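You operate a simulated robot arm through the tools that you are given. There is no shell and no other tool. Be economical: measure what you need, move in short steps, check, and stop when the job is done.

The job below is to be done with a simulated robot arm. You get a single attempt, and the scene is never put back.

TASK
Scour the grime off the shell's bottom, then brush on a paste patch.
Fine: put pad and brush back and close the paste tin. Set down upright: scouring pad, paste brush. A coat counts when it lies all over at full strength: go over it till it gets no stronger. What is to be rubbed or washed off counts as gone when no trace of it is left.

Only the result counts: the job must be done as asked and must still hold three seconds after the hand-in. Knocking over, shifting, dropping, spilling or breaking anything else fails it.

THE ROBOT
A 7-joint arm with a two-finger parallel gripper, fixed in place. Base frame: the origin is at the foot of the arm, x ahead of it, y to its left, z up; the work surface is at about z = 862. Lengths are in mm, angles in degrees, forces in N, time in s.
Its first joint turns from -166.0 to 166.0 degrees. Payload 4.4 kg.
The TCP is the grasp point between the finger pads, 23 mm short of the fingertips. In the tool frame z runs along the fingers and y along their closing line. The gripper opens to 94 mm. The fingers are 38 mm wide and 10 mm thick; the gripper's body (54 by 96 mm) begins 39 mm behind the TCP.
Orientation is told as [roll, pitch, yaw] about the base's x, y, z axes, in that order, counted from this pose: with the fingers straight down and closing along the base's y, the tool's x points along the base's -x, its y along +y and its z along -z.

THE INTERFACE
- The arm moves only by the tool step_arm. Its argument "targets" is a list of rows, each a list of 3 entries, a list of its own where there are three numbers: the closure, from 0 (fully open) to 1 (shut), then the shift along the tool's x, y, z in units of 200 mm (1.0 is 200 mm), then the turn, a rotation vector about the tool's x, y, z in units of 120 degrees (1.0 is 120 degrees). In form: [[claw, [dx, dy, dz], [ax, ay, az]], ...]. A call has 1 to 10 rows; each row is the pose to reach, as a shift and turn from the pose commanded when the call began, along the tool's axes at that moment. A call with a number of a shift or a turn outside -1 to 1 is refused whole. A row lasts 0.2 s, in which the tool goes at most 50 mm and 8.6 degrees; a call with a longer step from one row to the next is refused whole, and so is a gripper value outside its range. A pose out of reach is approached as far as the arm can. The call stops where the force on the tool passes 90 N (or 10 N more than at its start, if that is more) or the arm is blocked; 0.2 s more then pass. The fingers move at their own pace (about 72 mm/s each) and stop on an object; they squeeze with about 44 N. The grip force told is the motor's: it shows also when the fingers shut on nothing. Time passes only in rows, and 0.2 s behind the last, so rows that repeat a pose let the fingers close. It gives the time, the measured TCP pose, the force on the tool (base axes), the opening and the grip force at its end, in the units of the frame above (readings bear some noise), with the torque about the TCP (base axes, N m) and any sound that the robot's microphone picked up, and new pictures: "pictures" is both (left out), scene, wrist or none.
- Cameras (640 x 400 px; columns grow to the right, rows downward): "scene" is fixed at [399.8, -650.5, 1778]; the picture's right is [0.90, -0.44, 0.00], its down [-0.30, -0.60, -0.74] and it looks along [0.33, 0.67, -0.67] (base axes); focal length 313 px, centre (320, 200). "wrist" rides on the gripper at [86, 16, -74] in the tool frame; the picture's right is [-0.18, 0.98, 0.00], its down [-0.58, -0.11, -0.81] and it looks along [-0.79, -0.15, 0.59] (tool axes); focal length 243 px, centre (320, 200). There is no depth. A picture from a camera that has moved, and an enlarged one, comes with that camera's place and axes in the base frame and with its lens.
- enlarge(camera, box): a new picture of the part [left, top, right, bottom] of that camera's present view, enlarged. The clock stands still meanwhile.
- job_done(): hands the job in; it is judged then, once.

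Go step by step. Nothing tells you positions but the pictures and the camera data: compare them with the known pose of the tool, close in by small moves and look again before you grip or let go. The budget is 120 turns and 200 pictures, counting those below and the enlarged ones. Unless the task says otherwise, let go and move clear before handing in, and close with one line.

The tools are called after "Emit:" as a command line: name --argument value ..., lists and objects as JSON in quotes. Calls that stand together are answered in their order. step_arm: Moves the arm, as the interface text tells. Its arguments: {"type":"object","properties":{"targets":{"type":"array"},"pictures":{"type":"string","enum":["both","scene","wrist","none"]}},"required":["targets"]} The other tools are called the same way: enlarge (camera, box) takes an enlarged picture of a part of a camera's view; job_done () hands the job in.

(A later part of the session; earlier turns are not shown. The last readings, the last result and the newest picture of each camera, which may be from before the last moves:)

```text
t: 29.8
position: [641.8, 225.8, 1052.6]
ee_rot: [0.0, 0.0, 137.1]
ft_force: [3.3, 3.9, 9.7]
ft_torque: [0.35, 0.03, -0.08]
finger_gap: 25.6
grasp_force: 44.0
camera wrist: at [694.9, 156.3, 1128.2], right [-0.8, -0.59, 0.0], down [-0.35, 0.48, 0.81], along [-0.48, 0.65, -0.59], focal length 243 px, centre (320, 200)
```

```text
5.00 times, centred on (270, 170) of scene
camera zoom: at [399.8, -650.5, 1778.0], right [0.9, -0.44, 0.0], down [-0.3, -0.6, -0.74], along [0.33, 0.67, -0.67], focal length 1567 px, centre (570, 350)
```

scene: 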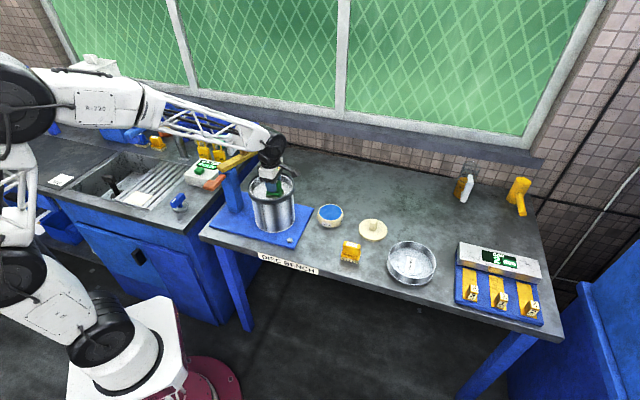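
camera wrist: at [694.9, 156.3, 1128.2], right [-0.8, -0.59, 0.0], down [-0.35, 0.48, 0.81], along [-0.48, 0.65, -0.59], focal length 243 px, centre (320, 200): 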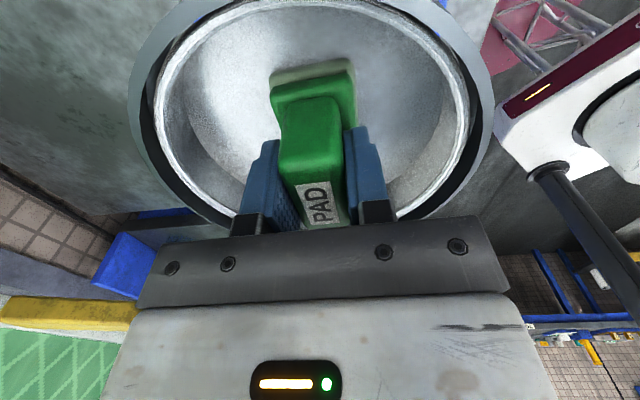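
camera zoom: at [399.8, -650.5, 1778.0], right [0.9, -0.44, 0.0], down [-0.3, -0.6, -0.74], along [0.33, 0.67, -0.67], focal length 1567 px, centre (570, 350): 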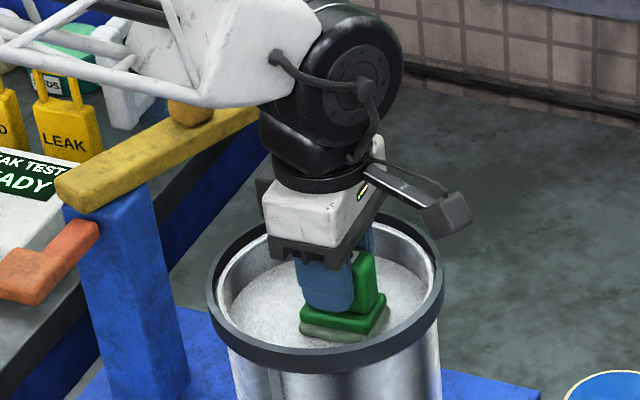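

Strokes work with the grip unchanged. A wider scrub at slightly more pressure follows.

Emit:
step_arm --targets '[[1, [0.08, 0, 0.005], [0, 0, 0]], [1, [0.08, 0.08, 0.005], [0, 0, 0]], [1, [-0.06, 0.08, 0.005], [0, 0, 0]], [1, [-0.06, 0.03, 0.005], [0, 0, 0]], [1, [0.08, 0.03, 0.005], [0, 0, 0]], [1, [0.08, -0.03, 0.005], [0, 0, 0]], [1, [-0.06, -0.03, 0.005], [0, 0, 0]], [1, [-0.06, -0.08, 0.005], [0, 0, 0]], [1, [0.08, -0.08, 0.005], [0, 0, 0]], [1, [0, 0, 0.005], [0, 0, 0]]]' --pictures "none"

Emit:
step_arm --targets '[[1, [0.08, 0, 0], [0, 0, 0]], [1, [-0.06, 0, 0], [0, 0, 0]], [1, [0.08, 0.05, 0], [0, 0, 0]], [1, [-0.06, 0.05, 0], [0, 0, 0]], [1, [0.08, -0.05, 0], [0, 0, 0]], [1, [-0.06, -0.05, 0], [0, 0, 0]], [1, [0.1, 0, 0], [0, 0, 0]], [1, [-0.06, 0, 0], [0, 0, 0]], [1, [0, 0, 0], [0, 0, 0]]]' --pictures "none"

Emit:
step_arm --targets '[[1, [0, 0, -0.02], [0, 0, 0]], [1, [0, 0, -0.06], [0, 0, 0]], [1, [0, 0, -0.12], [0, 0, 0]], [1, [0, 0, -0.2], [0, 0, 0]], [1, [-0.05, 0, -0.28], [0, 0, 0]], [1, [-0.12, 0, -0.34], [0, 0, 0]], [1, [-0.2, 0, -0.38], [0, 0, 0]], [1, [-0.24, 0, -0.4], [0, 0, 0]]]'

Emit:
enlarge --camera "scene" --box '[240, 160, 310, 210]'

```text
t: 32.0
position: [642.5, 226.3, 1051.8]
ee_rot: [0.0, 0.0, 136.9]
ft_force: [0.2, 0.2, -0.9]
ft_torque: [0.0, 0.04, 0.0]
finger_gap: 25.7
grasp_force: 44.6
```

```text
t: 34.0
position: [644.4, 225.1, 1051.1]
ee_rot: [0.0, 0.1, 137.0]
ft_force: [0.7, 0.4, -1.6]
ft_torque: [0.02, -0.01, -0.01]
finger_gap: 25.7
grasp_force: 44.0
```

```text
t: 35.8
position: [606.9, 260.4, 1131.9]
ee_rot: [0.2, 0.0, 136.9]
ft_force: [0.0, -0.4, -1.2]
ft_torque: [0.01, 0.0, 0.0]
finger_gap: 25.8
grasp_force: 44.3
camera wrist: at [659.4, 189.9, 1206.7], right [-0.8, -0.59, 0.0], down [-0.35, 0.48, 0.81], along [-0.48, 0.65, -0.59], focal length 243 px, centre (320, 200)
```

scene: 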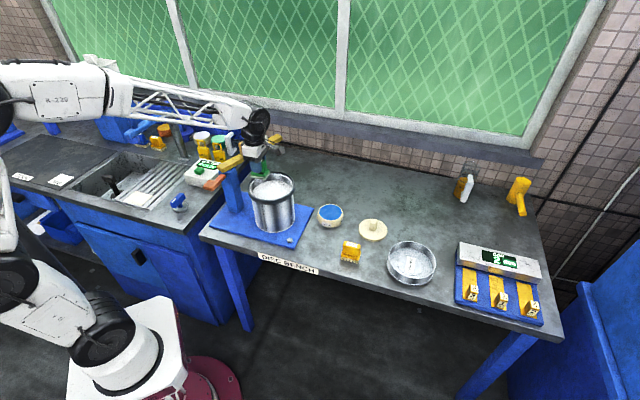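
wrist: 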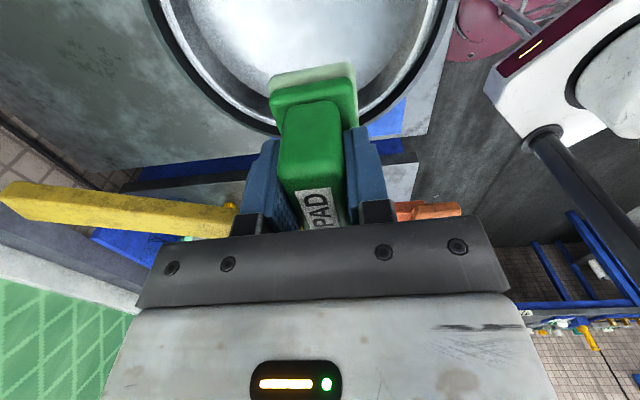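

```text
8.00 times, centred on (275, 185) of scene
camera zoom: at [399.8, -650.5, 1778.0], right [0.9, -0.44, 0.0], down [-0.3, -0.6, -0.74], along [0.33, 0.67, -0.67], focal length 2507 px, centre (680, 320)
```

zoom: 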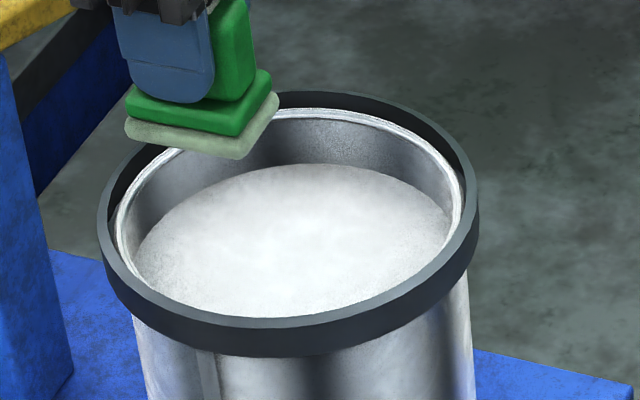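

The grime looks gone. I check the floor more closely from the wrist camera.

Emit:
enlarge --camera "wrist" --box '[150, 0, 470, 130]'

Emit:
enlarge --camera "scene" --box '[252, 175, 300, 205]'

```text
2.00 times, centred on (310, 65) of wrist
camera zoom: at [659.4, 189.9, 1206.7], right [-0.8, -0.59, 0.0], down [-0.35, 0.48, 0.81], along [-0.48, 0.65, -0.59], focal length 485 px, centre (340, 470)
```

zoom: 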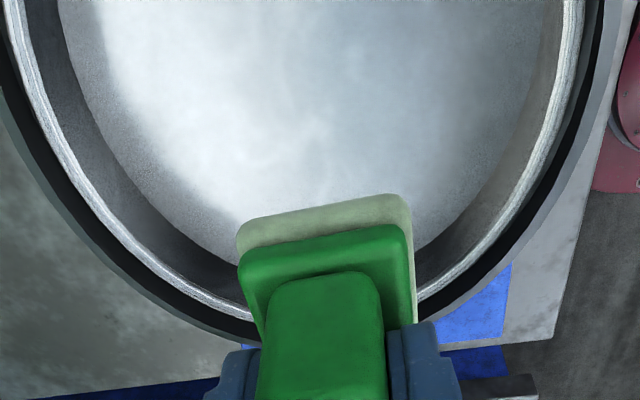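

```text
13.33 times, centred on (276, 190) of scene
camera zoom: at [399.8, -650.5, 1778.0], right [0.9, -0.44, 0.0], down [-0.3, -0.6, -0.74], along [0.33, 0.67, -0.67], focal length 4178 px, centre (907, 333)
```

zoom: 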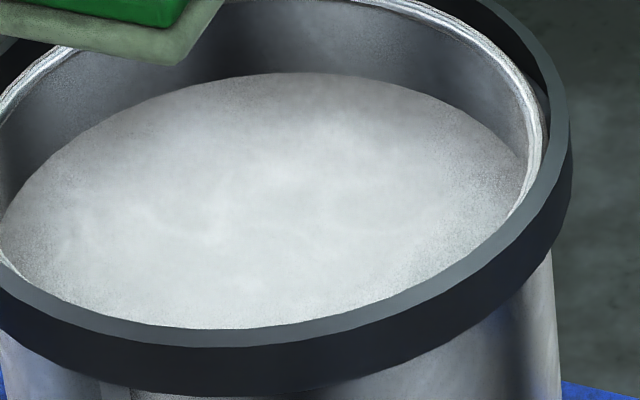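

No trace is visible, but the last strokes had little contact force, so I give it one more pressed pass for safety.

Emit:
step_arm --targets '[[1, [0.12, 0, 0.02], [0, 0, 0]], [1, [0.24, 0, 0.08], [0, 0, 0]], [1, [0.24, 0, 0.18], [0, 0, 0]], [1, [0.24, 0, 0.28], [0, 0, 0]], [1, [0.24, 0, 0.36], [0, 0, 0]], [1, [0.24, 0, 0.39], [0, 0, 0]], [1, [0.24, 0, 0.405], [0, 0, 0]], [1, [0.24, 0, 0.412], [0, 0, 0]]]' --pictures "none"

Emit:
step_arm --targets '[[1, [0, 0, 0.006], [0, 0, 0]], [1, [0.08, 0, 0.006], [0, 0, 0]], [1, [0.08, 0.06, 0.006], [0, 0, 0]], [1, [-0.05, 0.06, 0.006], [0, 0, 0]], [1, [-0.05, 0, 0.006], [0, 0, 0]], [1, [0.08, 0, 0.006], [0, 0, 0]], [1, [0.08, -0.06, 0.006], [0, 0, 0]], [1, [-0.05, -0.06, 0.006], [0, 0, 0]], [1, [0, -0.06, 0.006], [0, 0, 0]], [1, [0, 0, 0.006], [0, 0, 0]]]' --pictures "none"

```text
t: 37.6
position: [641.8, 226.5, 1050.6]
ee_rot: [-0.1, 0.1, 136.9]
ft_force: [-3.7, 0.4, 5.1]
ft_torque: [-0.05, 0.2, -0.03]
finger_gap: 25.4
grasp_force: 43.6
```

```text
t: 39.8
position: [640.3, 227.8, 1048.3]
ee_rot: [0.0, 0.0, 137.0]
ft_force: [5.0, 7.4, 19.7]
ft_torque: [0.03, -0.51, 0.21]
finger_gap: 25.6
grasp_force: 44.1
```

Good contact pass. Now I lift out and carry the pad back to its spot.

Emit:
step_arm --targets '[[1, [0, 0, -0.02], [0, 0, 0]], [1, [0, 0, -0.06], [0, 0, 0]], [1, [0, 0, -0.12], [0, 0, 0]], [1, [0, 0, -0.2], [0, 0, 0]], [1, [0, 0, -0.28], [0, 0, 0]], [1, [0, 0, -0.36], [0, 0, 0]], [1, [0, 0, -0.4], [0, 0, 0]], [1, [0, 0, -0.4], [0, 0, 0]]]'

Emit:
enlarge --camera "scene" --box '[240, 160, 310, 210]'

Emit:
step_arm --targets '[[1, [0.04, 0.02, 0], [0, 0, 0]], [1, [0.12, 0.06, 0], [0, 0, 0]], [1, [0.23, 0.113, 0], [0, 0, 0]], [1, [0.35, 0.172, 0], [0, 0, 0]], [1, [0.47, 0.231, 0], [0, 0, 0]], [1, [0.59, 0.29, 0], [0, 0, 0]], [1, [0.7, 0.344, 0], [0, 0, 0]], [1, [0.78, 0.383, 0], [0, 0, 0]], [1, [0.82, 0.403, 0], [0, 0, 0]], [1, [0.82, 0.403, 0], [0, 0, 0]]]' --pictures "wrist"

```text
t: 41.6
position: [641.8, 226.1, 1129.0]
ee_rot: [0.0, 0.0, 137.0]
ft_force: [-0.1, 1.0, -1.6]
ft_torque: [0.01, -0.01, 0.01]
finger_gap: 25.6
grasp_force: 44.1
camera wrist: at [694.7, 156.5, 1204.1], right [-0.8, -0.59, 0.0], down [-0.35, 0.48, 0.81], along [-0.48, 0.65, -0.59], focal length 243 px, centre (320, 200)
```

scene: 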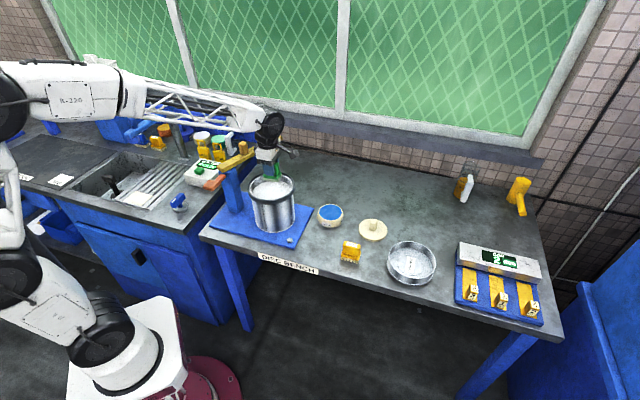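
wrist: 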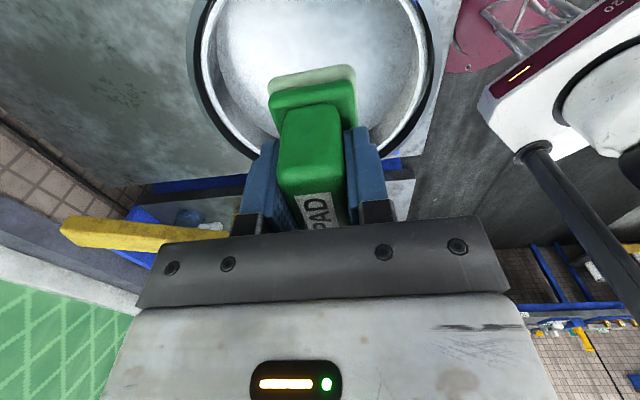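

```text
8.00 times, centred on (275, 185) of scene
camera zoom: at [399.8, -650.5, 1778.0], right [0.9, -0.44, 0.0], down [-0.3, -0.6, -0.74], along [0.33, 0.67, -0.67], focal length 2507 px, centre (680, 320)
```

zoom: 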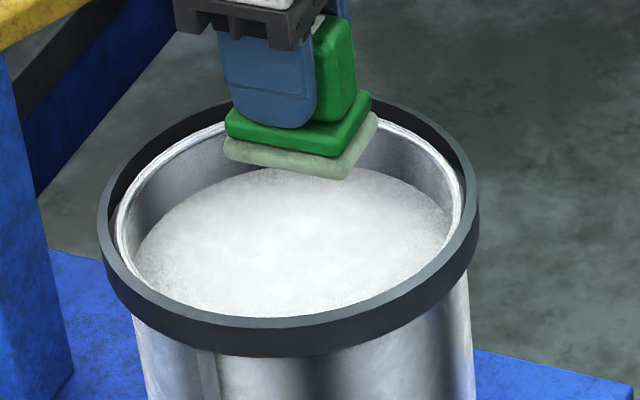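

```text
t: 43.8
position: [705.8, 55.9, 1129.8]
ee_rot: [0.0, 0.1, 137.0]
ft_force: [-0.8, 0.2, -0.6]
ft_torque: [-0.01, 0.02, 0.03]
finger_gap: 25.6
grasp_force: 43.6
camera wrist: at [759.2, -14.3, 1204.5], right [-0.8, -0.59, 0.0], down [-0.35, 0.48, 0.81], along [-0.48, 0.65, -0.59], focal length 243 px, centre (320, 200)
```

wrist: 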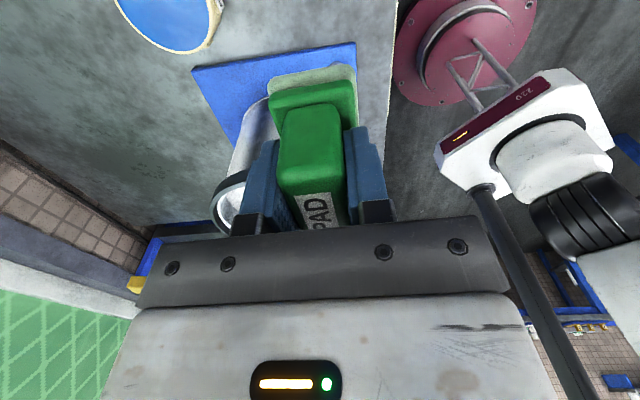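

Floor is clean. I lower the pad toward the bench.

Emit:
step_arm --targets '[[1, [0, 0, 0.05], [0, 0, 0]], [1, [0, 0, 0.15], [0, 0, 0]], [1, [0, 0, 0.27], [0, 0, 0]], [1, [0, 0, 0.4], [0, 0, 0]], [1, [0, 0, 0.53], [0, 0, 0]], [1, [0, 0, 0.66], [0, 0, 0]], [1, [0, 0, 0.79], [0, 0, 0]], [1, [0, 0, 0.9], [0, 0, 0]], [1, [0, 0, 0.97], [0, 0, 0]], [1, [0, 0, 1.0], [0, 0, 0]]]' --pictures "none"

Emit:
step_arm --targets '[[1, [0, 0, 0.03], [0, 0, 0]], [1, [0, 0, 0.06], [0, 0, 0]], [1, [0, 0, 0.085], [0, 0, 0]], [1, [0, 0, 0.1], [0, 0, 0]], [1, [0, 0, 0.11], [0, 0, 0]], [1, [0, 0, 0.11], [0, 0, 0]]]' --pictures "wrist"

Emit:
enlarge --camera "scene" --box '[280, 210, 360, 260]'

```text
t: 46.0
position: [709.8, 54.9, 926.9]
ee_rot: [0.0, 0.0, 137.0]
ft_force: [0.1, 0.4, -1.5]
ft_torque: [-0.01, 0.0, -0.05]
finger_gap: 25.6
grasp_force: 44.0
```

```text
t: 47.4
position: [705.9, 56.7, 907.1]
ee_rot: [0.1, 0.0, 137.0]
ft_force: [0.2, 0.5, -1.7]
ft_torque: [0.01, 0.0, 0.0]
finger_gap: 25.7
grasp_force: 44.3
camera wrist: at [759.8, -13.9, 981.8], right [-0.8, -0.59, 0.0], down [-0.35, 0.48, 0.81], along [-0.48, 0.65, -0.59], focal length 243 px, centre (320, 200)
```

wrist: 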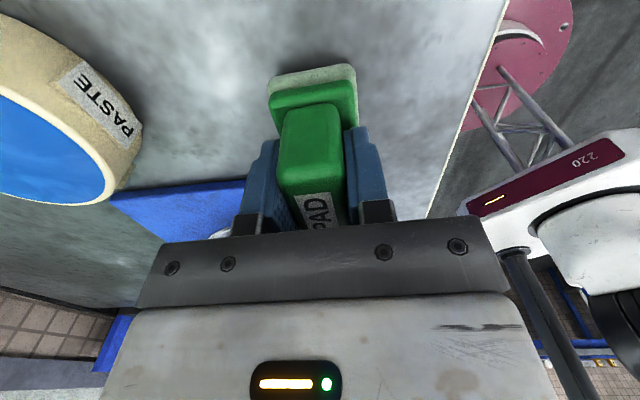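

```text
8.00 times, centred on (320, 235) of scene
camera zoom: at [399.8, -650.5, 1778.0], right [0.9, -0.44, 0.0], down [-0.3, -0.6, -0.74], along [0.33, 0.67, -0.67], focal length 2507 px, centre (320, -80)
```

zoom: 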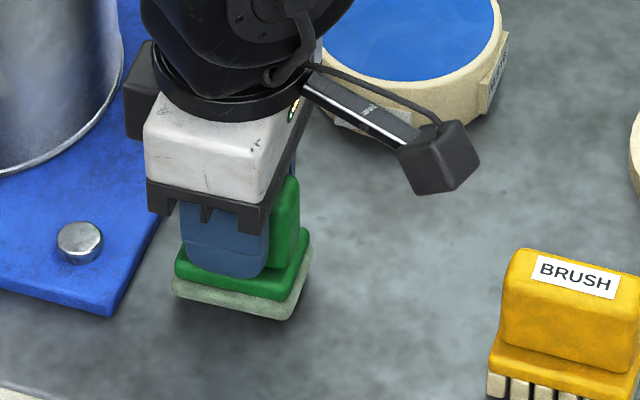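

The pad still hangs some 8 mm above the bench (it slid up in the grip). I creep down to contact.

Emit:
step_arm --targets '[[1, [0, 0, 0.015], [0, 0, 0]], [1, [0, 0, 0.025], [0, 0, 0]], [1, [0, 0, 0.03], [0, 0, 0]], [1, [0, 0, 0.03], [0, 0, 0]]]' --pictures "none"

```text
t: 48.4
position: [705.3, 55.3, 900.7]
ee_rot: [-0.1, 0.0, 136.9]
ft_force: [-0.5, -1.0, -0.7]
ft_torque: [0.0, 0.03, -0.02]
finger_gap: 25.5
grasp_force: 43.9
```

Emit:
step_arm --targets '[[1, [0, 0, 0.005], [0, 0, 0]], [1, [0, 0, 0.01], [0, 0, 0]], [1, [0, 0, 0.01], [0, 0, 0]]]' --pictures "none"

Emit:
enlarge --camera "scene" --box '[280, 210, 360, 260]'

```text
t: 49.2
position: [707.8, 55.5, 901.0]
ee_rot: [-0.1, 0.1, 136.9]
ft_force: [-13.2, 3.6, 32.8]
ft_torque: [0.1, 0.5, -0.04]
finger_gap: 25.5
grasp_force: 43.8
```

```text
8.00 times, centred on (320, 235) of scene
camera zoom: at [399.8, -650.5, 1778.0], right [0.9, -0.44, 0.0], down [-0.3, -0.6, -0.74], along [0.33, 0.67, -0.67], focal length 2507 px, centre (320, -80)
```

zoom: 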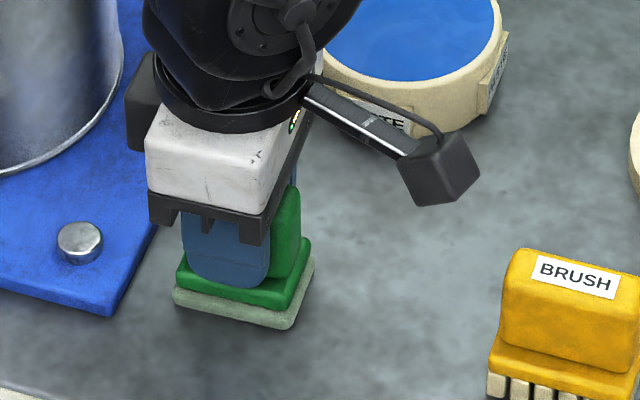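

The pad is on the bench. I ease off, open, and rise.

Emit:
step_arm --targets '[[1, [0, 0, -0.007], [0, 0, 0]], [0.6, [0, 0, -0.007], [0, 0, 0]], [0.3, [0, 0, -0.007], [0, 0, 0]], [0, [0, 0, -0.007], [0, 0, 0]], [0, [0, 0, -0.007], [0, 0, 0]], [0, [0, 0, -0.02], [0, 0, 0]], [0, [0, 0, -0.1], [0, 0, 0]], [0, [0, 0, -0.3], [0, 0, 0]], [0, [0, 0, -0.5], [0, 0, 0]], [0, [0, 0, -0.5], [0, 0, 0]]]'

Emit:
enlarge --camera "scene" --box '[290, 210, 390, 270]'

```text
t: 51.4
position: [708.0, 52.4, 996.9]
ee_rot: [0.0, 0.0, 136.9]
ft_force: [0.5, -0.4, 0.3]
ft_torque: [-0.01, 0.01, -0.02]
finger_gap: 93.8
grasp_force: 0.0
camera wrist: at [759.6, -16.7, 1071.0], right [-0.8, -0.59, 0.0], down [-0.35, 0.48, 0.81], along [-0.48, 0.65, -0.59], focal length 243 px, centre (320, 200)
```

scene: 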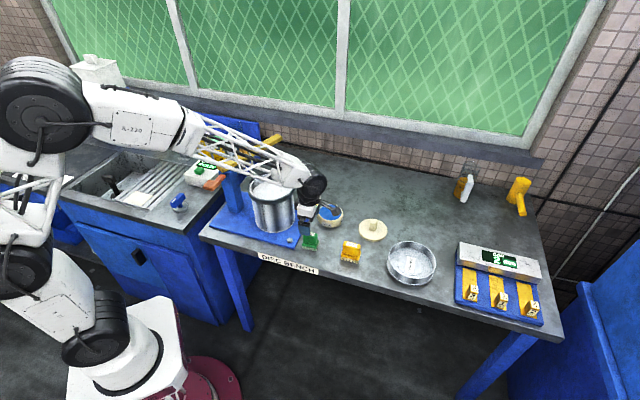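
wrist: 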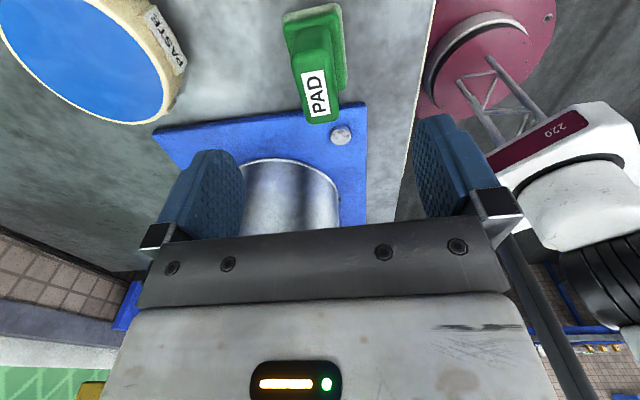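

```text
6.40 times, centred on (340, 240) of scene
camera zoom: at [399.8, -650.5, 1778.0], right [0.9, -0.44, 0.0], down [-0.3, -0.6, -0.74], along [0.33, 0.67, -0.67], focal length 2006 px, centre (192, -56)
```

zoom: 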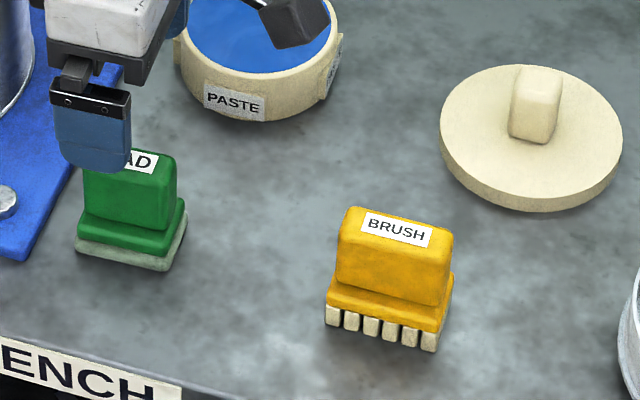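

Pad stands home. Next, over to the brush at about (813, -61).

Emit:
step_arm --targets '[[0, [0.2, 0.015, 0], [0, 0, 0]], [0, [0.4, 0.03, 0], [0, 0, 0]], [0, [0.6, 0.045, 0], [0, 0, 0]], [0, [0.78, 0.06, 0], [0, 0, 0]], [0, [0.78, 0.06, 0], [0, 0, 0]]]'

Emit:
enlarge --camera "scene" --box '[300, 200, 400, 270]'

```text
t: 52.6
position: [815.0, -62.3, 997.8]
ee_rot: [0.0, 0.0, 137.0]
ft_force: [-0.5, 0.1, 0.4]
ft_torque: [0.02, 0.05, 0.01]
finger_gap: 94.0
grasp_force: 0.1
camera wrist: at [866.9, -132.0, 1072.9], right [-0.8, -0.59, 0.0], down [-0.35, 0.48, 0.81], along [-0.48, 0.65, -0.59], focal length 243 px, centre (320, 200)
```

scene: 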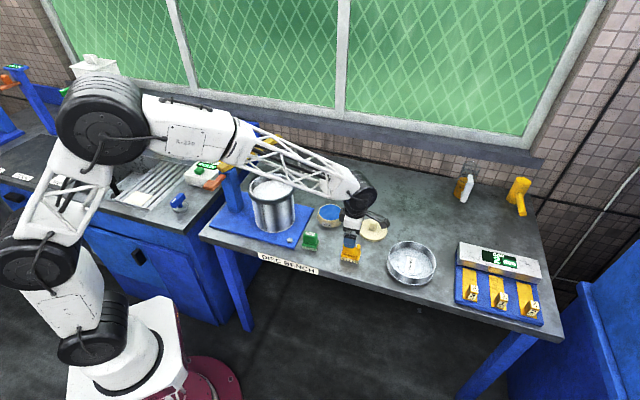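
wrist: 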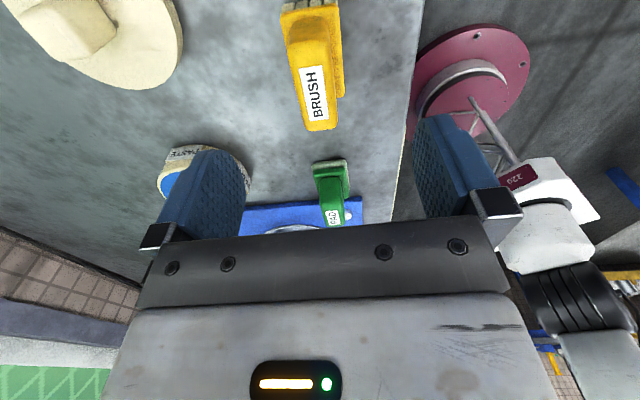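

```text
5.71 times, centred on (350, 235) of scene
camera zoom: at [399.8, -650.5, 1778.0], right [0.9, -0.44, 0.0], down [-0.3, -0.6, -0.74], along [0.33, 0.67, -0.67], focal length 1791 px, centre (149, 0)
```

zoom: 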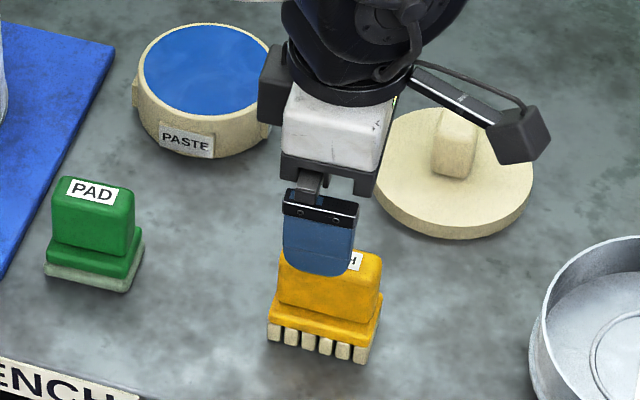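

The label triangulates to (816, -58, 919). I correct by a few mm, descend and check before gripping.

Emit:
step_arm --targets '[[0, [-0.01, -0.02, 0.15], [0, 0, 0]], [0, [-0.01, -0.02, 0.3], [0, 0, 0]], [0, [-0.01, -0.02, 0.38], [0, 0, 0]], [0, [-0.01, -0.02, 0.42], [0, 0, 0]], [0, [-0.01, -0.02, 0.42], [0, 0, 0]]]'

Emit:
enlarge --camera "scene" --box '[310, 210, 390, 270]'

```text
t: 53.8
position: [813.6, -53.6, 915.2]
ee_rot: [0.0, 0.0, 137.0]
ft_force: [0.5, -0.4, 0.8]
ft_torque: [0.01, 0.0, 0.05]
finger_gap: 94.1
grasp_force: 0.1
camera wrist: at [866.0, -124.1, 989.1], right [-0.8, -0.59, 0.0], down [-0.35, 0.48, 0.81], along [-0.48, 0.65, -0.59], focal length 243 px, centre (320, 200)
```

scene: 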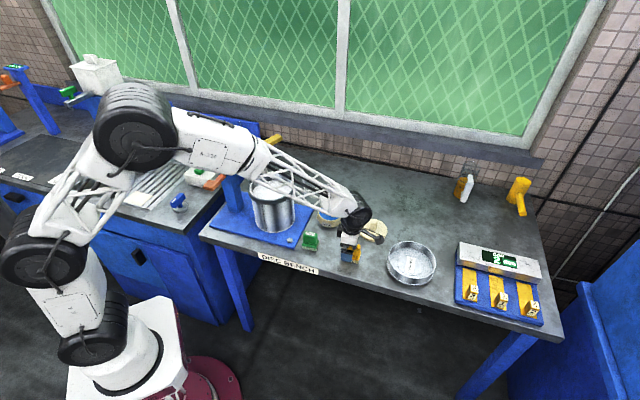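
wrist: 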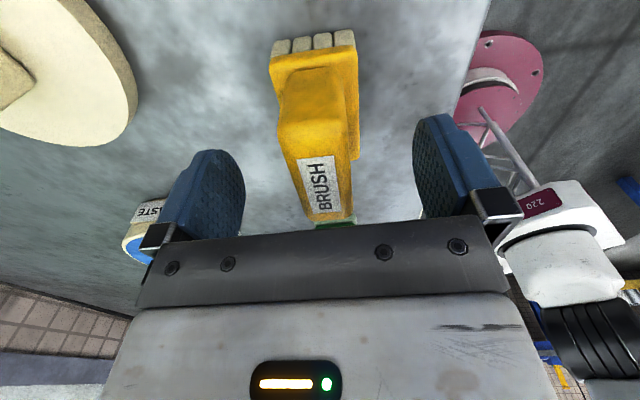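

```text
6.67 times, centred on (350, 240) of scene
camera zoom: at [399.8, -650.5, 1778.0], right [0.9, -0.44, 0.0], down [-0.3, -0.6, -0.74], along [0.33, 0.67, -0.67], focal length 2089 px, centre (120, -67)
```

zoom: 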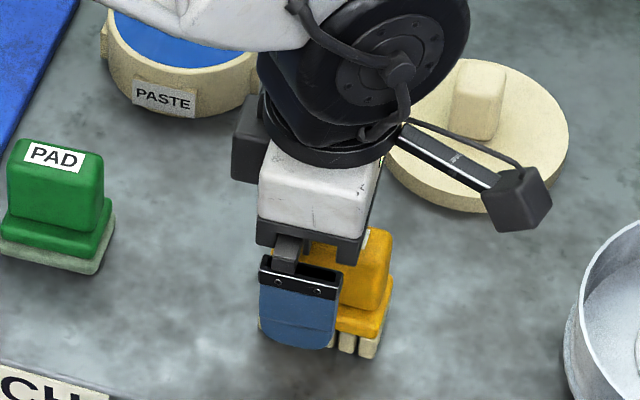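

Brush is centred between the fingers. Lower 4 mm, close, and test lift slowly.

Emit:
step_arm --targets '[[0, [0, 0, 0.02], [0, 0, 0]], [0.6, [0, 0, 0.02], [0, 0, 0]], [1, [0, 0, 0.02], [0, 0, 0]], [1, [0, 0, 0.02], [0, 0, 0]], [1, [0, 0, 0.02], [0, 0, 0]], [1, [0, 0, 0.02], [0, 0, 0]], [1, [0, 0, 0.02], [0, 0, 0]], [1, [0, 0, 0.01], [0, 0, 0]], [1, [0, 0, 0], [0, 0, 0]], [1, [0, 0, -0.015], [0, 0, 0]]]'

Emit:
enlarge --camera "scene" --box '[310, 210, 390, 270]'

```text
t: 56.0
position: [813.8, -55.3, 917.7]
ee_rot: [-0.1, 0.0, 137.0]
ft_force: [0.3, -0.6, -1.3]
ft_torque: [0.03, 0.0, -0.02]
finger_gap: 25.7
grasp_force: 44.2
camera wrist: at [866.8, -124.9, 992.5], right [-0.8, -0.59, 0.0], down [-0.35, 0.48, 0.81], along [-0.48, 0.65, -0.59], focal length 243 px, centre (320, 200)
```

scene: 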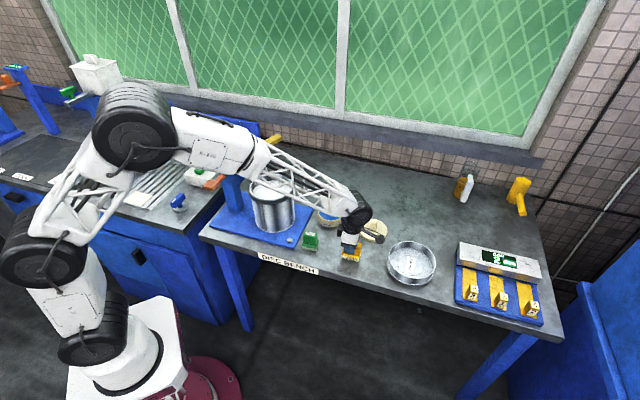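
wrist: 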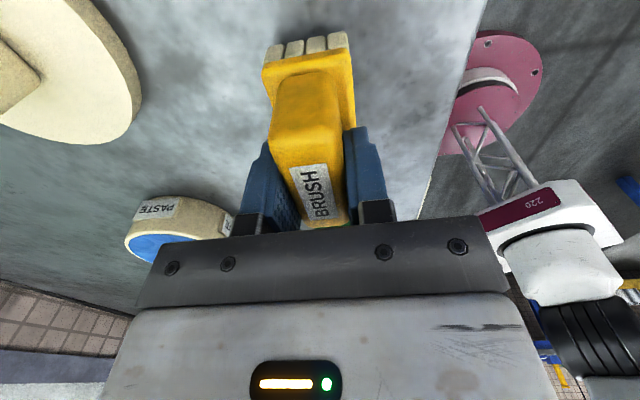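

```text
6.67 times, centred on (350, 240) of scene
camera zoom: at [399.8, -650.5, 1778.0], right [0.9, -0.44, 0.0], down [-0.3, -0.6, -0.74], along [0.33, 0.67, -0.67], focal length 2089 px, centre (120, -67)
```

zoom: 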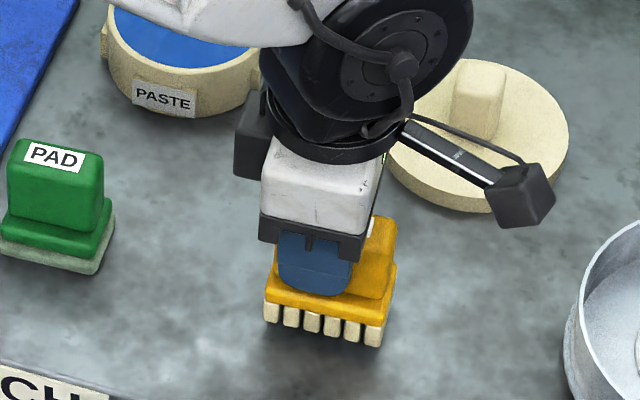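

Brush held. Lift by about 95 mm gently, then look at the paste tin.

Emit:
step_arm --targets '[[1, [0, 0, -0.03], [0, 0, 0]], [1, [0, 0, -0.08], [0, 0, 0]], [1, [0, 0, -0.15], [0, 0, 0]], [1, [0, 0, -0.22], [0, 0, 0]], [1, [0, 0, -0.3], [0, 0, 0]], [1, [0, 0, -0.38], [0, 0, 0]], [1, [0, 0, -0.44], [0, 0, 0]], [1, [0, 0, -0.47], [0, 0, 0]], [1, [0, 0, -0.48], [0, 0, 0]]]'

Emit:
enlarge --camera "scene" --box '[290, 180, 410, 260]'

```text
t: 58.0
position: [814.1, -54.5, 1013.3]
ee_rot: [0.0, 0.0, 136.9]
ft_force: [-0.5, 0.1, -1.2]
ft_torque: [0.0, -0.04, 0.02]
finger_gap: 25.5
grasp_force: 43.9
camera wrist: at [866.8, -124.6, 1088.5], right [-0.8, -0.59, 0.0], down [-0.35, 0.48, 0.81], along [-0.48, 0.65, -0.59], focal length 243 px, centre (320, 200)
```

scene: 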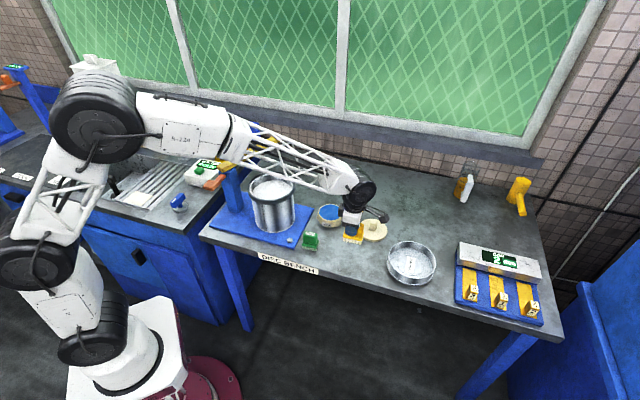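
wrist: 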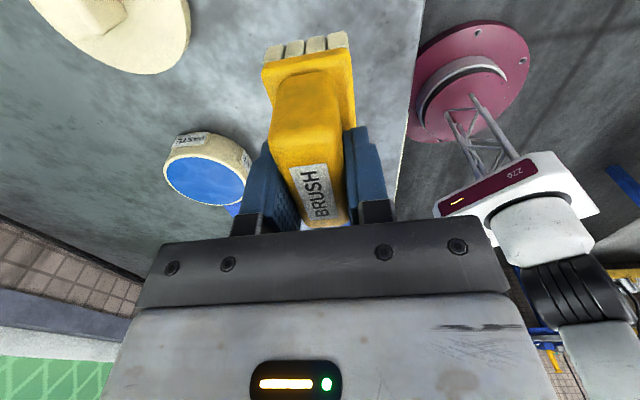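

```text
5.00 times, centred on (350, 220) of scene
camera zoom: at [399.8, -650.5, 1778.0], right [0.9, -0.44, 0.0], down [-0.3, -0.6, -0.74], along [0.33, 0.67, -0.67], focal length 1567 px, centre (170, 100)
```

zoom: 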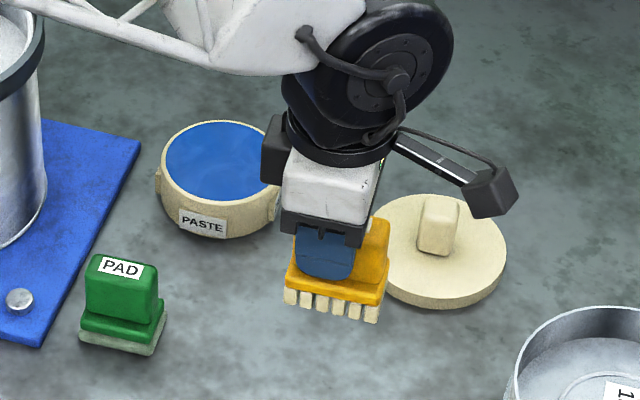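

The paste tin triangulates to about (840, 152) with its surface near z=888. I carry the brush over it.

Emit:
step_arm --targets '[[1, [-0.03, -0.04, 0], [0, 0, 0]], [1, [-0.09, -0.12, 0], [0, 0, 0]], [1, [-0.17, -0.235, 0], [0, 0, 0]], [1, [-0.26, -0.36, 0], [0, 0, 0]], [1, [-0.35, -0.485, 0], [0, 0, 0]], [1, [-0.44, -0.61, 0], [0, 0, 0]], [1, [-0.52, -0.72, 0], [0, 0, 0]], [1, [-0.58, -0.803, 0], [0, 0, 0]], [1, [-0.61, -0.845, 0], [0, 0, 0]], [1, [-0.61, -0.845, 0], [0, 0, 0]]]'

Emit:
enlarge --camera "scene" --box '[290, 160, 390, 240]'

```text
t: 60.2
position: [840.6, 150.0, 1013.6]
ee_rot: [0.0, -0.1, 137.1]
ft_force: [-0.2, 0.3, -0.4]
ft_torque: [-0.01, -0.03, 0.01]
finger_gap: 25.5
grasp_force: 44.1
camera wrist: at [893.7, 80.9, 1087.6], right [-0.8, -0.59, 0.0], down [-0.35, 0.48, 0.81], along [-0.48, 0.65, -0.59], focal length 243 px, centre (320, 200)
```

scene: 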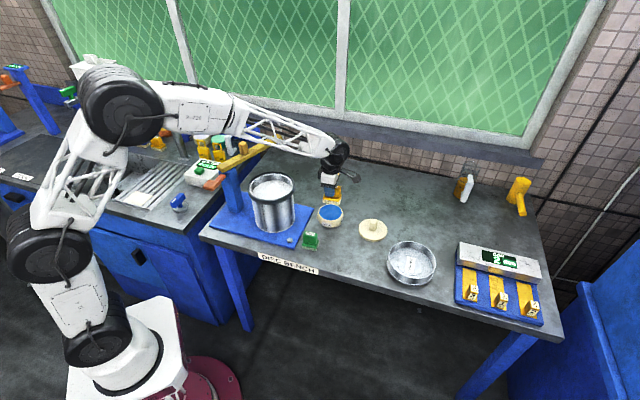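
wrist: 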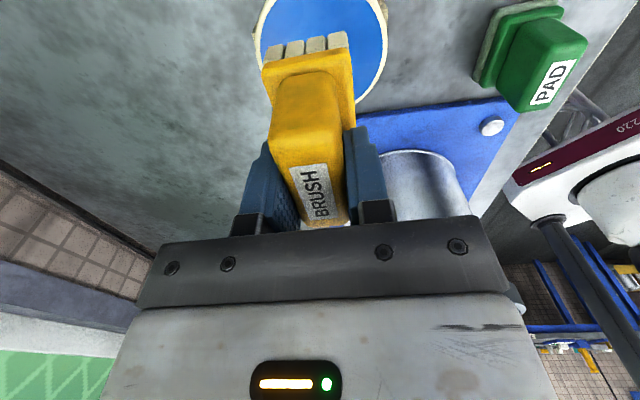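

```text
5.00 times, centred on (340, 200) of scene
camera zoom: at [399.8, -650.5, 1778.0], right [0.9, -0.44, 0.0], down [-0.3, -0.6, -0.74], along [0.33, 0.67, -0.67], focal length 1567 px, centre (220, 200)
```

zoom: 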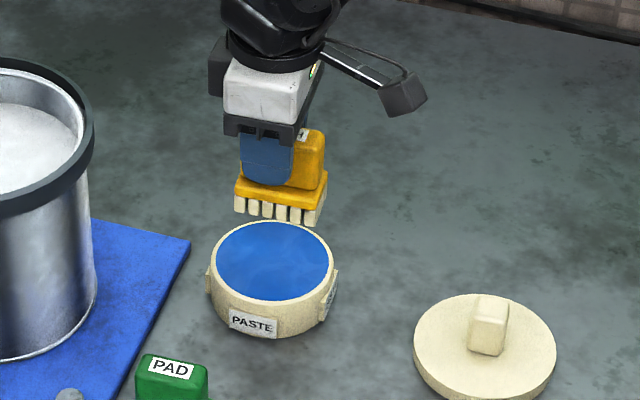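

I need better measurement of the tin relative to the brush, so I enlarge the wrist view.

Emit:
enlarge --camera "wrist" --box '[220, 0, 420, 125]'

```text
3.20 times, centred on (320, 62) of wrist
camera zoom: at [893.7, 80.9, 1087.6], right [-0.8, -0.59, 0.0], down [-0.35, 0.48, 0.81], along [-0.48, 0.65, -0.59], focal length 776 px, centre (320, 640)
```

zoom: 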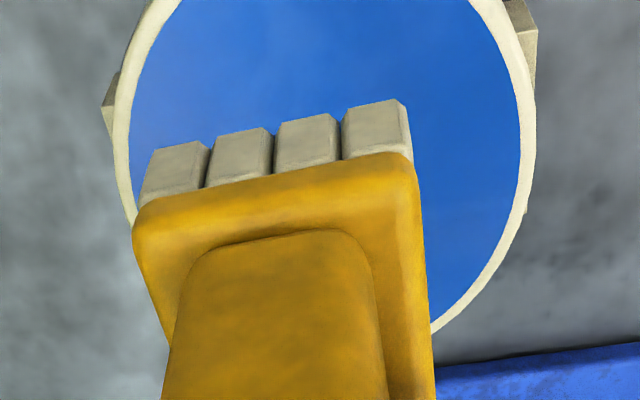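

The tin's centre is about (842, 148) and the brush's own centre lies about 8 mm toward +a from the TCP. I correct and lower near the paste.

Emit:
step_arm --targets '[[1, [-0.028, 0, 0.04], [0, 0, 0]], [1, [-0.028, 0, 0.1], [0, 0, 0]], [1, [-0.028, 0, 0.17], [0, 0, 0]], [1, [-0.028, 0, 0.23], [0, 0, 0]], [1, [-0.028, 0, 0.27], [0, 0, 0]], [1, [-0.028, 0, 0.29], [0, 0, 0]], [1, [-0.028, 0, 0.29], [0, 0, 0]]]'

Emit:
enlarge --camera "scene" --box '[300, 170, 360, 230]'

```text
t: 61.8
position: [835.4, 157.1, 955.9]
ee_rot: [0.1, -0.1, 136.9]
ft_force: [-0.6, 0.4, -0.7]
ft_torque: [0.01, 0.0, -0.04]
finger_gap: 25.7
grasp_force: 44.0
camera wrist: at [888.9, 86.0, 1030.5], right [-0.8, -0.59, 0.0], down [-0.35, 0.48, 0.81], along [-0.48, 0.65, -0.59], focal length 243 px, centre (320, 200)
```

scene: 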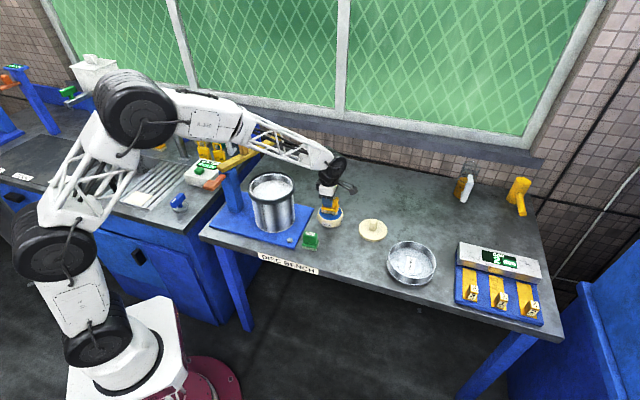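
wrist: 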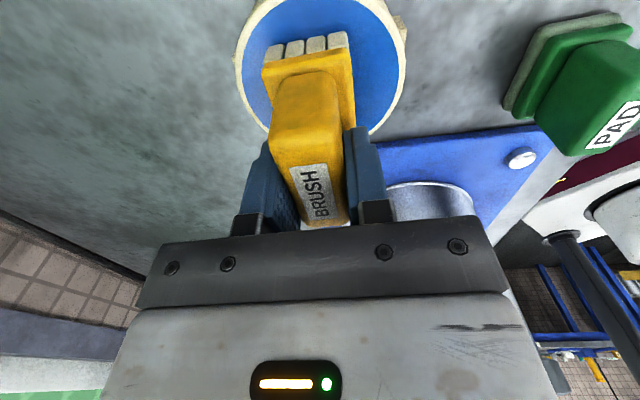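

```text
6.67 times, centred on (330, 200) of scene
camera zoom: at [399.8, -650.5, 1778.0], right [0.9, -0.44, 0.0], down [-0.3, -0.6, -0.74], along [0.33, 0.67, -0.67], focal length 2089 px, centre (253, 200)
```

zoom: 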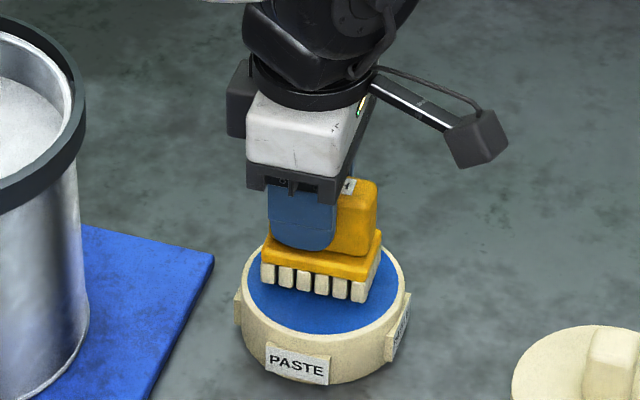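

Centred over the paste. I creep down to touch it.

Emit:
step_arm --targets '[[1, [0, 0, 0.01], [0, 0, 0]], [1, [0, 0, 0.02], [0, 0, 0]], [1, [0, 0, 0.03], [0, 0, 0]], [1, [0, 0, 0.04], [0, 0, 0]], [1, [0, 0, 0.05], [0, 0, 0]]]' --pictures "none"

Emit:
enlarge --camera "scene" --box '[300, 180, 360, 230]'

```text
t: 63.0
position: [837.5, 155.2, 948.7]
ee_rot: [-0.2, 0.2, 137.1]
ft_force: [-5.3, 1.9, 38.1]
ft_torque: [-0.39, 0.23, 0.01]
finger_gap: 25.8
grasp_force: 44.0
```

```text
8.00 times, centred on (330, 205) of scene
camera zoom: at [399.8, -650.5, 1778.0], right [0.9, -0.44, 0.0], down [-0.3, -0.6, -0.74], along [0.33, 0.67, -0.67], focal length 2507 px, centre (240, 160)
```

zoom: 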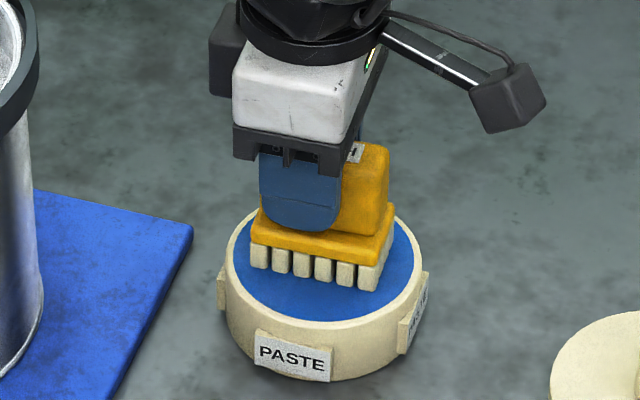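

Touching the paste (38 N). I lift and look at whether the bristles are loaded.

Emit:
step_arm --targets '[[1, [0, 0, -0.005], [0, 0, 0]], [1, [0, 0, -0.005], [0, 0, 0]], [1, [0, 0, -0.02], [0, 0, 0]], [1, [0, 0, -0.06], [0, 0, 0]], [1, [0, 0, -0.12], [0, 0, 0]], [1, [0, 0, -0.2], [0, 0, 0]], [1, [0, 0, -0.26], [0, 0, 0]], [1, [0, 0, -0.3], [0, 0, 0]], [1, [0, 0, -0.3], [0, 0, 0]]]'

Emit:
enlarge --camera "scene" --box '[300, 180, 360, 230]'

Emit:
enlarge --camera "wrist" --box '[220, 0, 420, 125]'

```text
t: 65.0
position: [835.0, 156.1, 1005.1]
ee_rot: [0.0, 0.0, 137.0]
ft_force: [0.4, -0.3, -0.7]
ft_torque: [0.0, 0.0, -0.02]
finger_gap: 25.4
grasp_force: 43.5
camera wrist: at [888.3, 85.4, 1079.9], right [-0.8, -0.59, 0.0], down [-0.35, 0.48, 0.81], along [-0.48, 0.65, -0.59], focal length 243 px, centre (320, 200)
```

scene: 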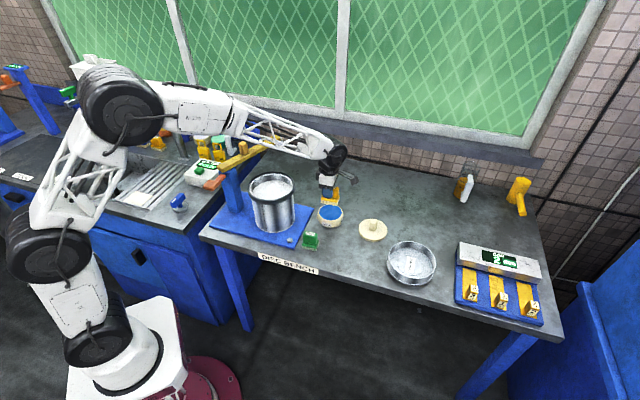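
wrist: 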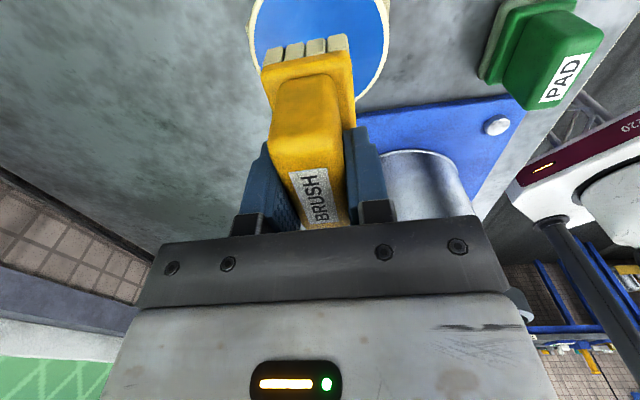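

```text
8.00 times, centred on (330, 205) of scene
camera zoom: at [399.8, -650.5, 1778.0], right [0.9, -0.44, 0.0], down [-0.3, -0.6, -0.74], along [0.33, 0.67, -0.67], focal length 2507 px, centre (240, 160)
```

zoom: 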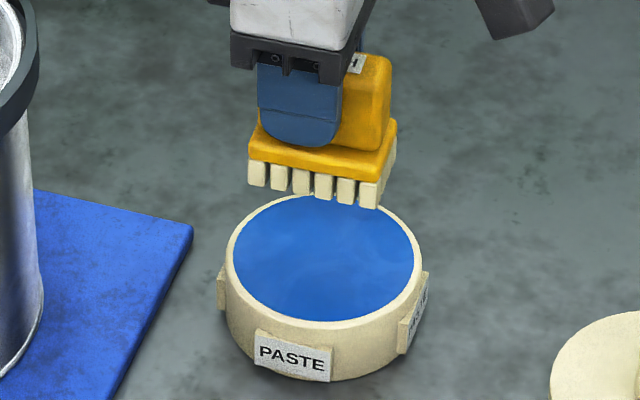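

```text
3.20 times, centred on (320, 62) of wrist
camera zoom: at [888.3, 85.4, 1079.9], right [-0.8, -0.59, 0.0], down [-0.35, 0.48, 0.81], along [-0.48, 0.65, -0.59], focal length 776 px, centre (320, 640)
```

zoom: 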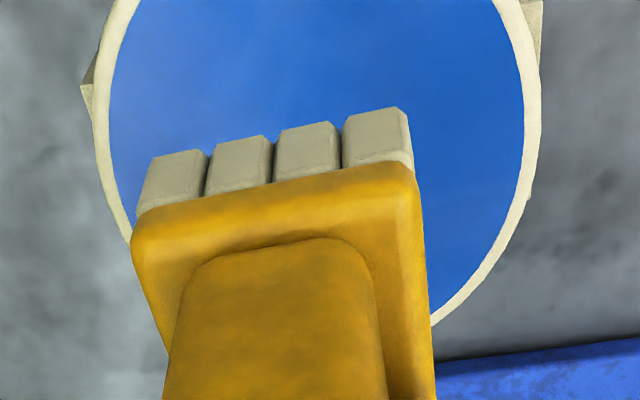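

No paste on the bristles: a back corner likely rested on the tin's rim. I shift about 8 mm toward -y and try again.

Emit:
step_arm --targets '[[1, [0.031, 0.029, 0.04], [0, 0, 0]], [1, [0.031, 0.029, 0.1], [0, 0, 0]], [1, [0.031, 0.029, 0.17], [0, 0, 0]], [1, [0.031, 0.029, 0.23], [0, 0, 0]], [1, [0.031, 0.029, 0.25], [0, 0, 0]], [1, [0.031, 0.029, 0.265], [0, 0, 0]], [1, [0.031, 0.029, 0.275], [0, 0, 0]], [1, [0.031, 0.029, 0.282], [0, 0, 0]]]' --pictures "wrist"

Emit:
enlarge --camera "scene" --box '[300, 180, 360, 230]'

```text
t: 66.8
position: [835.7, 145.2, 949.2]
ee_rot: [0.0, 0.0, 137.0]
ft_force: [0.4, 0.4, -0.2]
ft_torque: [-0.01, 0.03, -0.02]
finger_gap: 25.6
grasp_force: 44.0
camera wrist: at [889.4, 76.5, 1023.1], right [-0.8, -0.59, 0.0], down [-0.35, 0.48, 0.81], along [-0.48, 0.65, -0.59], focal length 243 px, centre (320, 200)
```

wrist: 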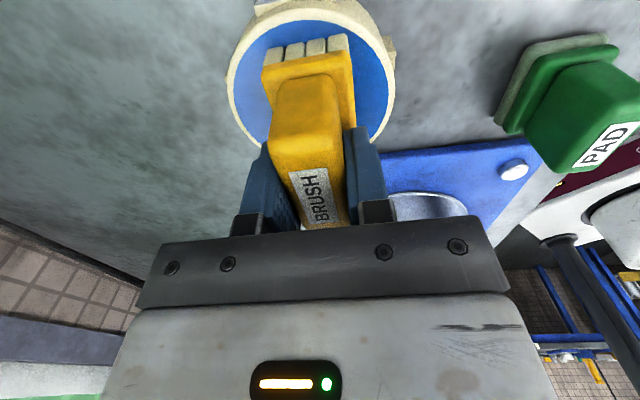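

```text
8.00 times, centred on (330, 205) of scene
camera zoom: at [399.8, -650.5, 1778.0], right [0.9, -0.44, 0.0], down [-0.3, -0.6, -0.74], along [0.33, 0.67, -0.67], focal length 2507 px, centre (240, 160)
```

zoom: 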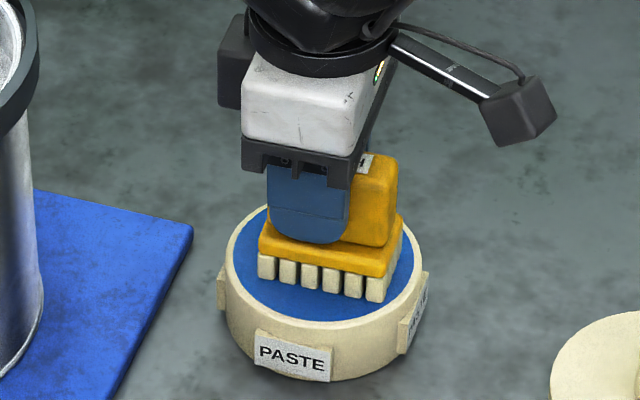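

Clear of the rim now. I shift 2.5 mm left and creep down onto the paste.

Emit:
step_arm --targets '[[1, [-0.012, 0.004, 0.005], [0, 0, 0]], [1, [-0.012, 0.004, 0.012], [0, 0, 0]], [1, [-0.012, 0.004, 0.019], [0, 0, 0]], [1, [-0.012, 0.004, 0.026], [0, 0, 0]]]' --pictures "none"

Emit:
enlarge --camera "scene" --box '[300, 180, 360, 230]'

```text
t: 67.8
position: [835.8, 148.4, 946.3]
ee_rot: [-0.2, 0.3, 137.0]
ft_force: [-0.3, 1.0, 37.8]
ft_torque: [-0.13, -0.09, -0.01]
finger_gap: 24.7
grasp_force: 44.0
```

```text
8.00 times, centred on (330, 205) of scene
camera zoom: at [399.8, -650.5, 1778.0], right [0.9, -0.44, 0.0], down [-0.3, -0.6, -0.74], along [0.33, 0.67, -0.67], focal length 2507 px, centre (240, 160)
```

zoom: 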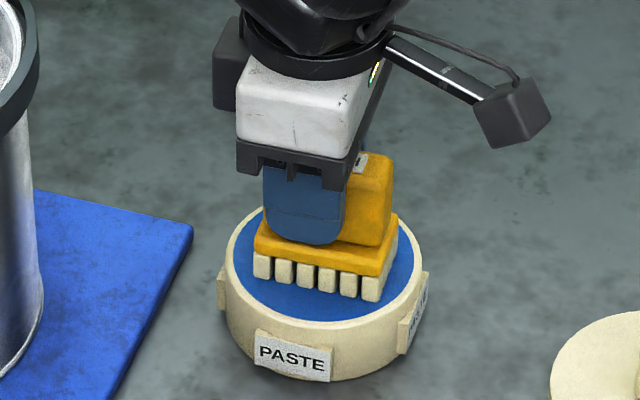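

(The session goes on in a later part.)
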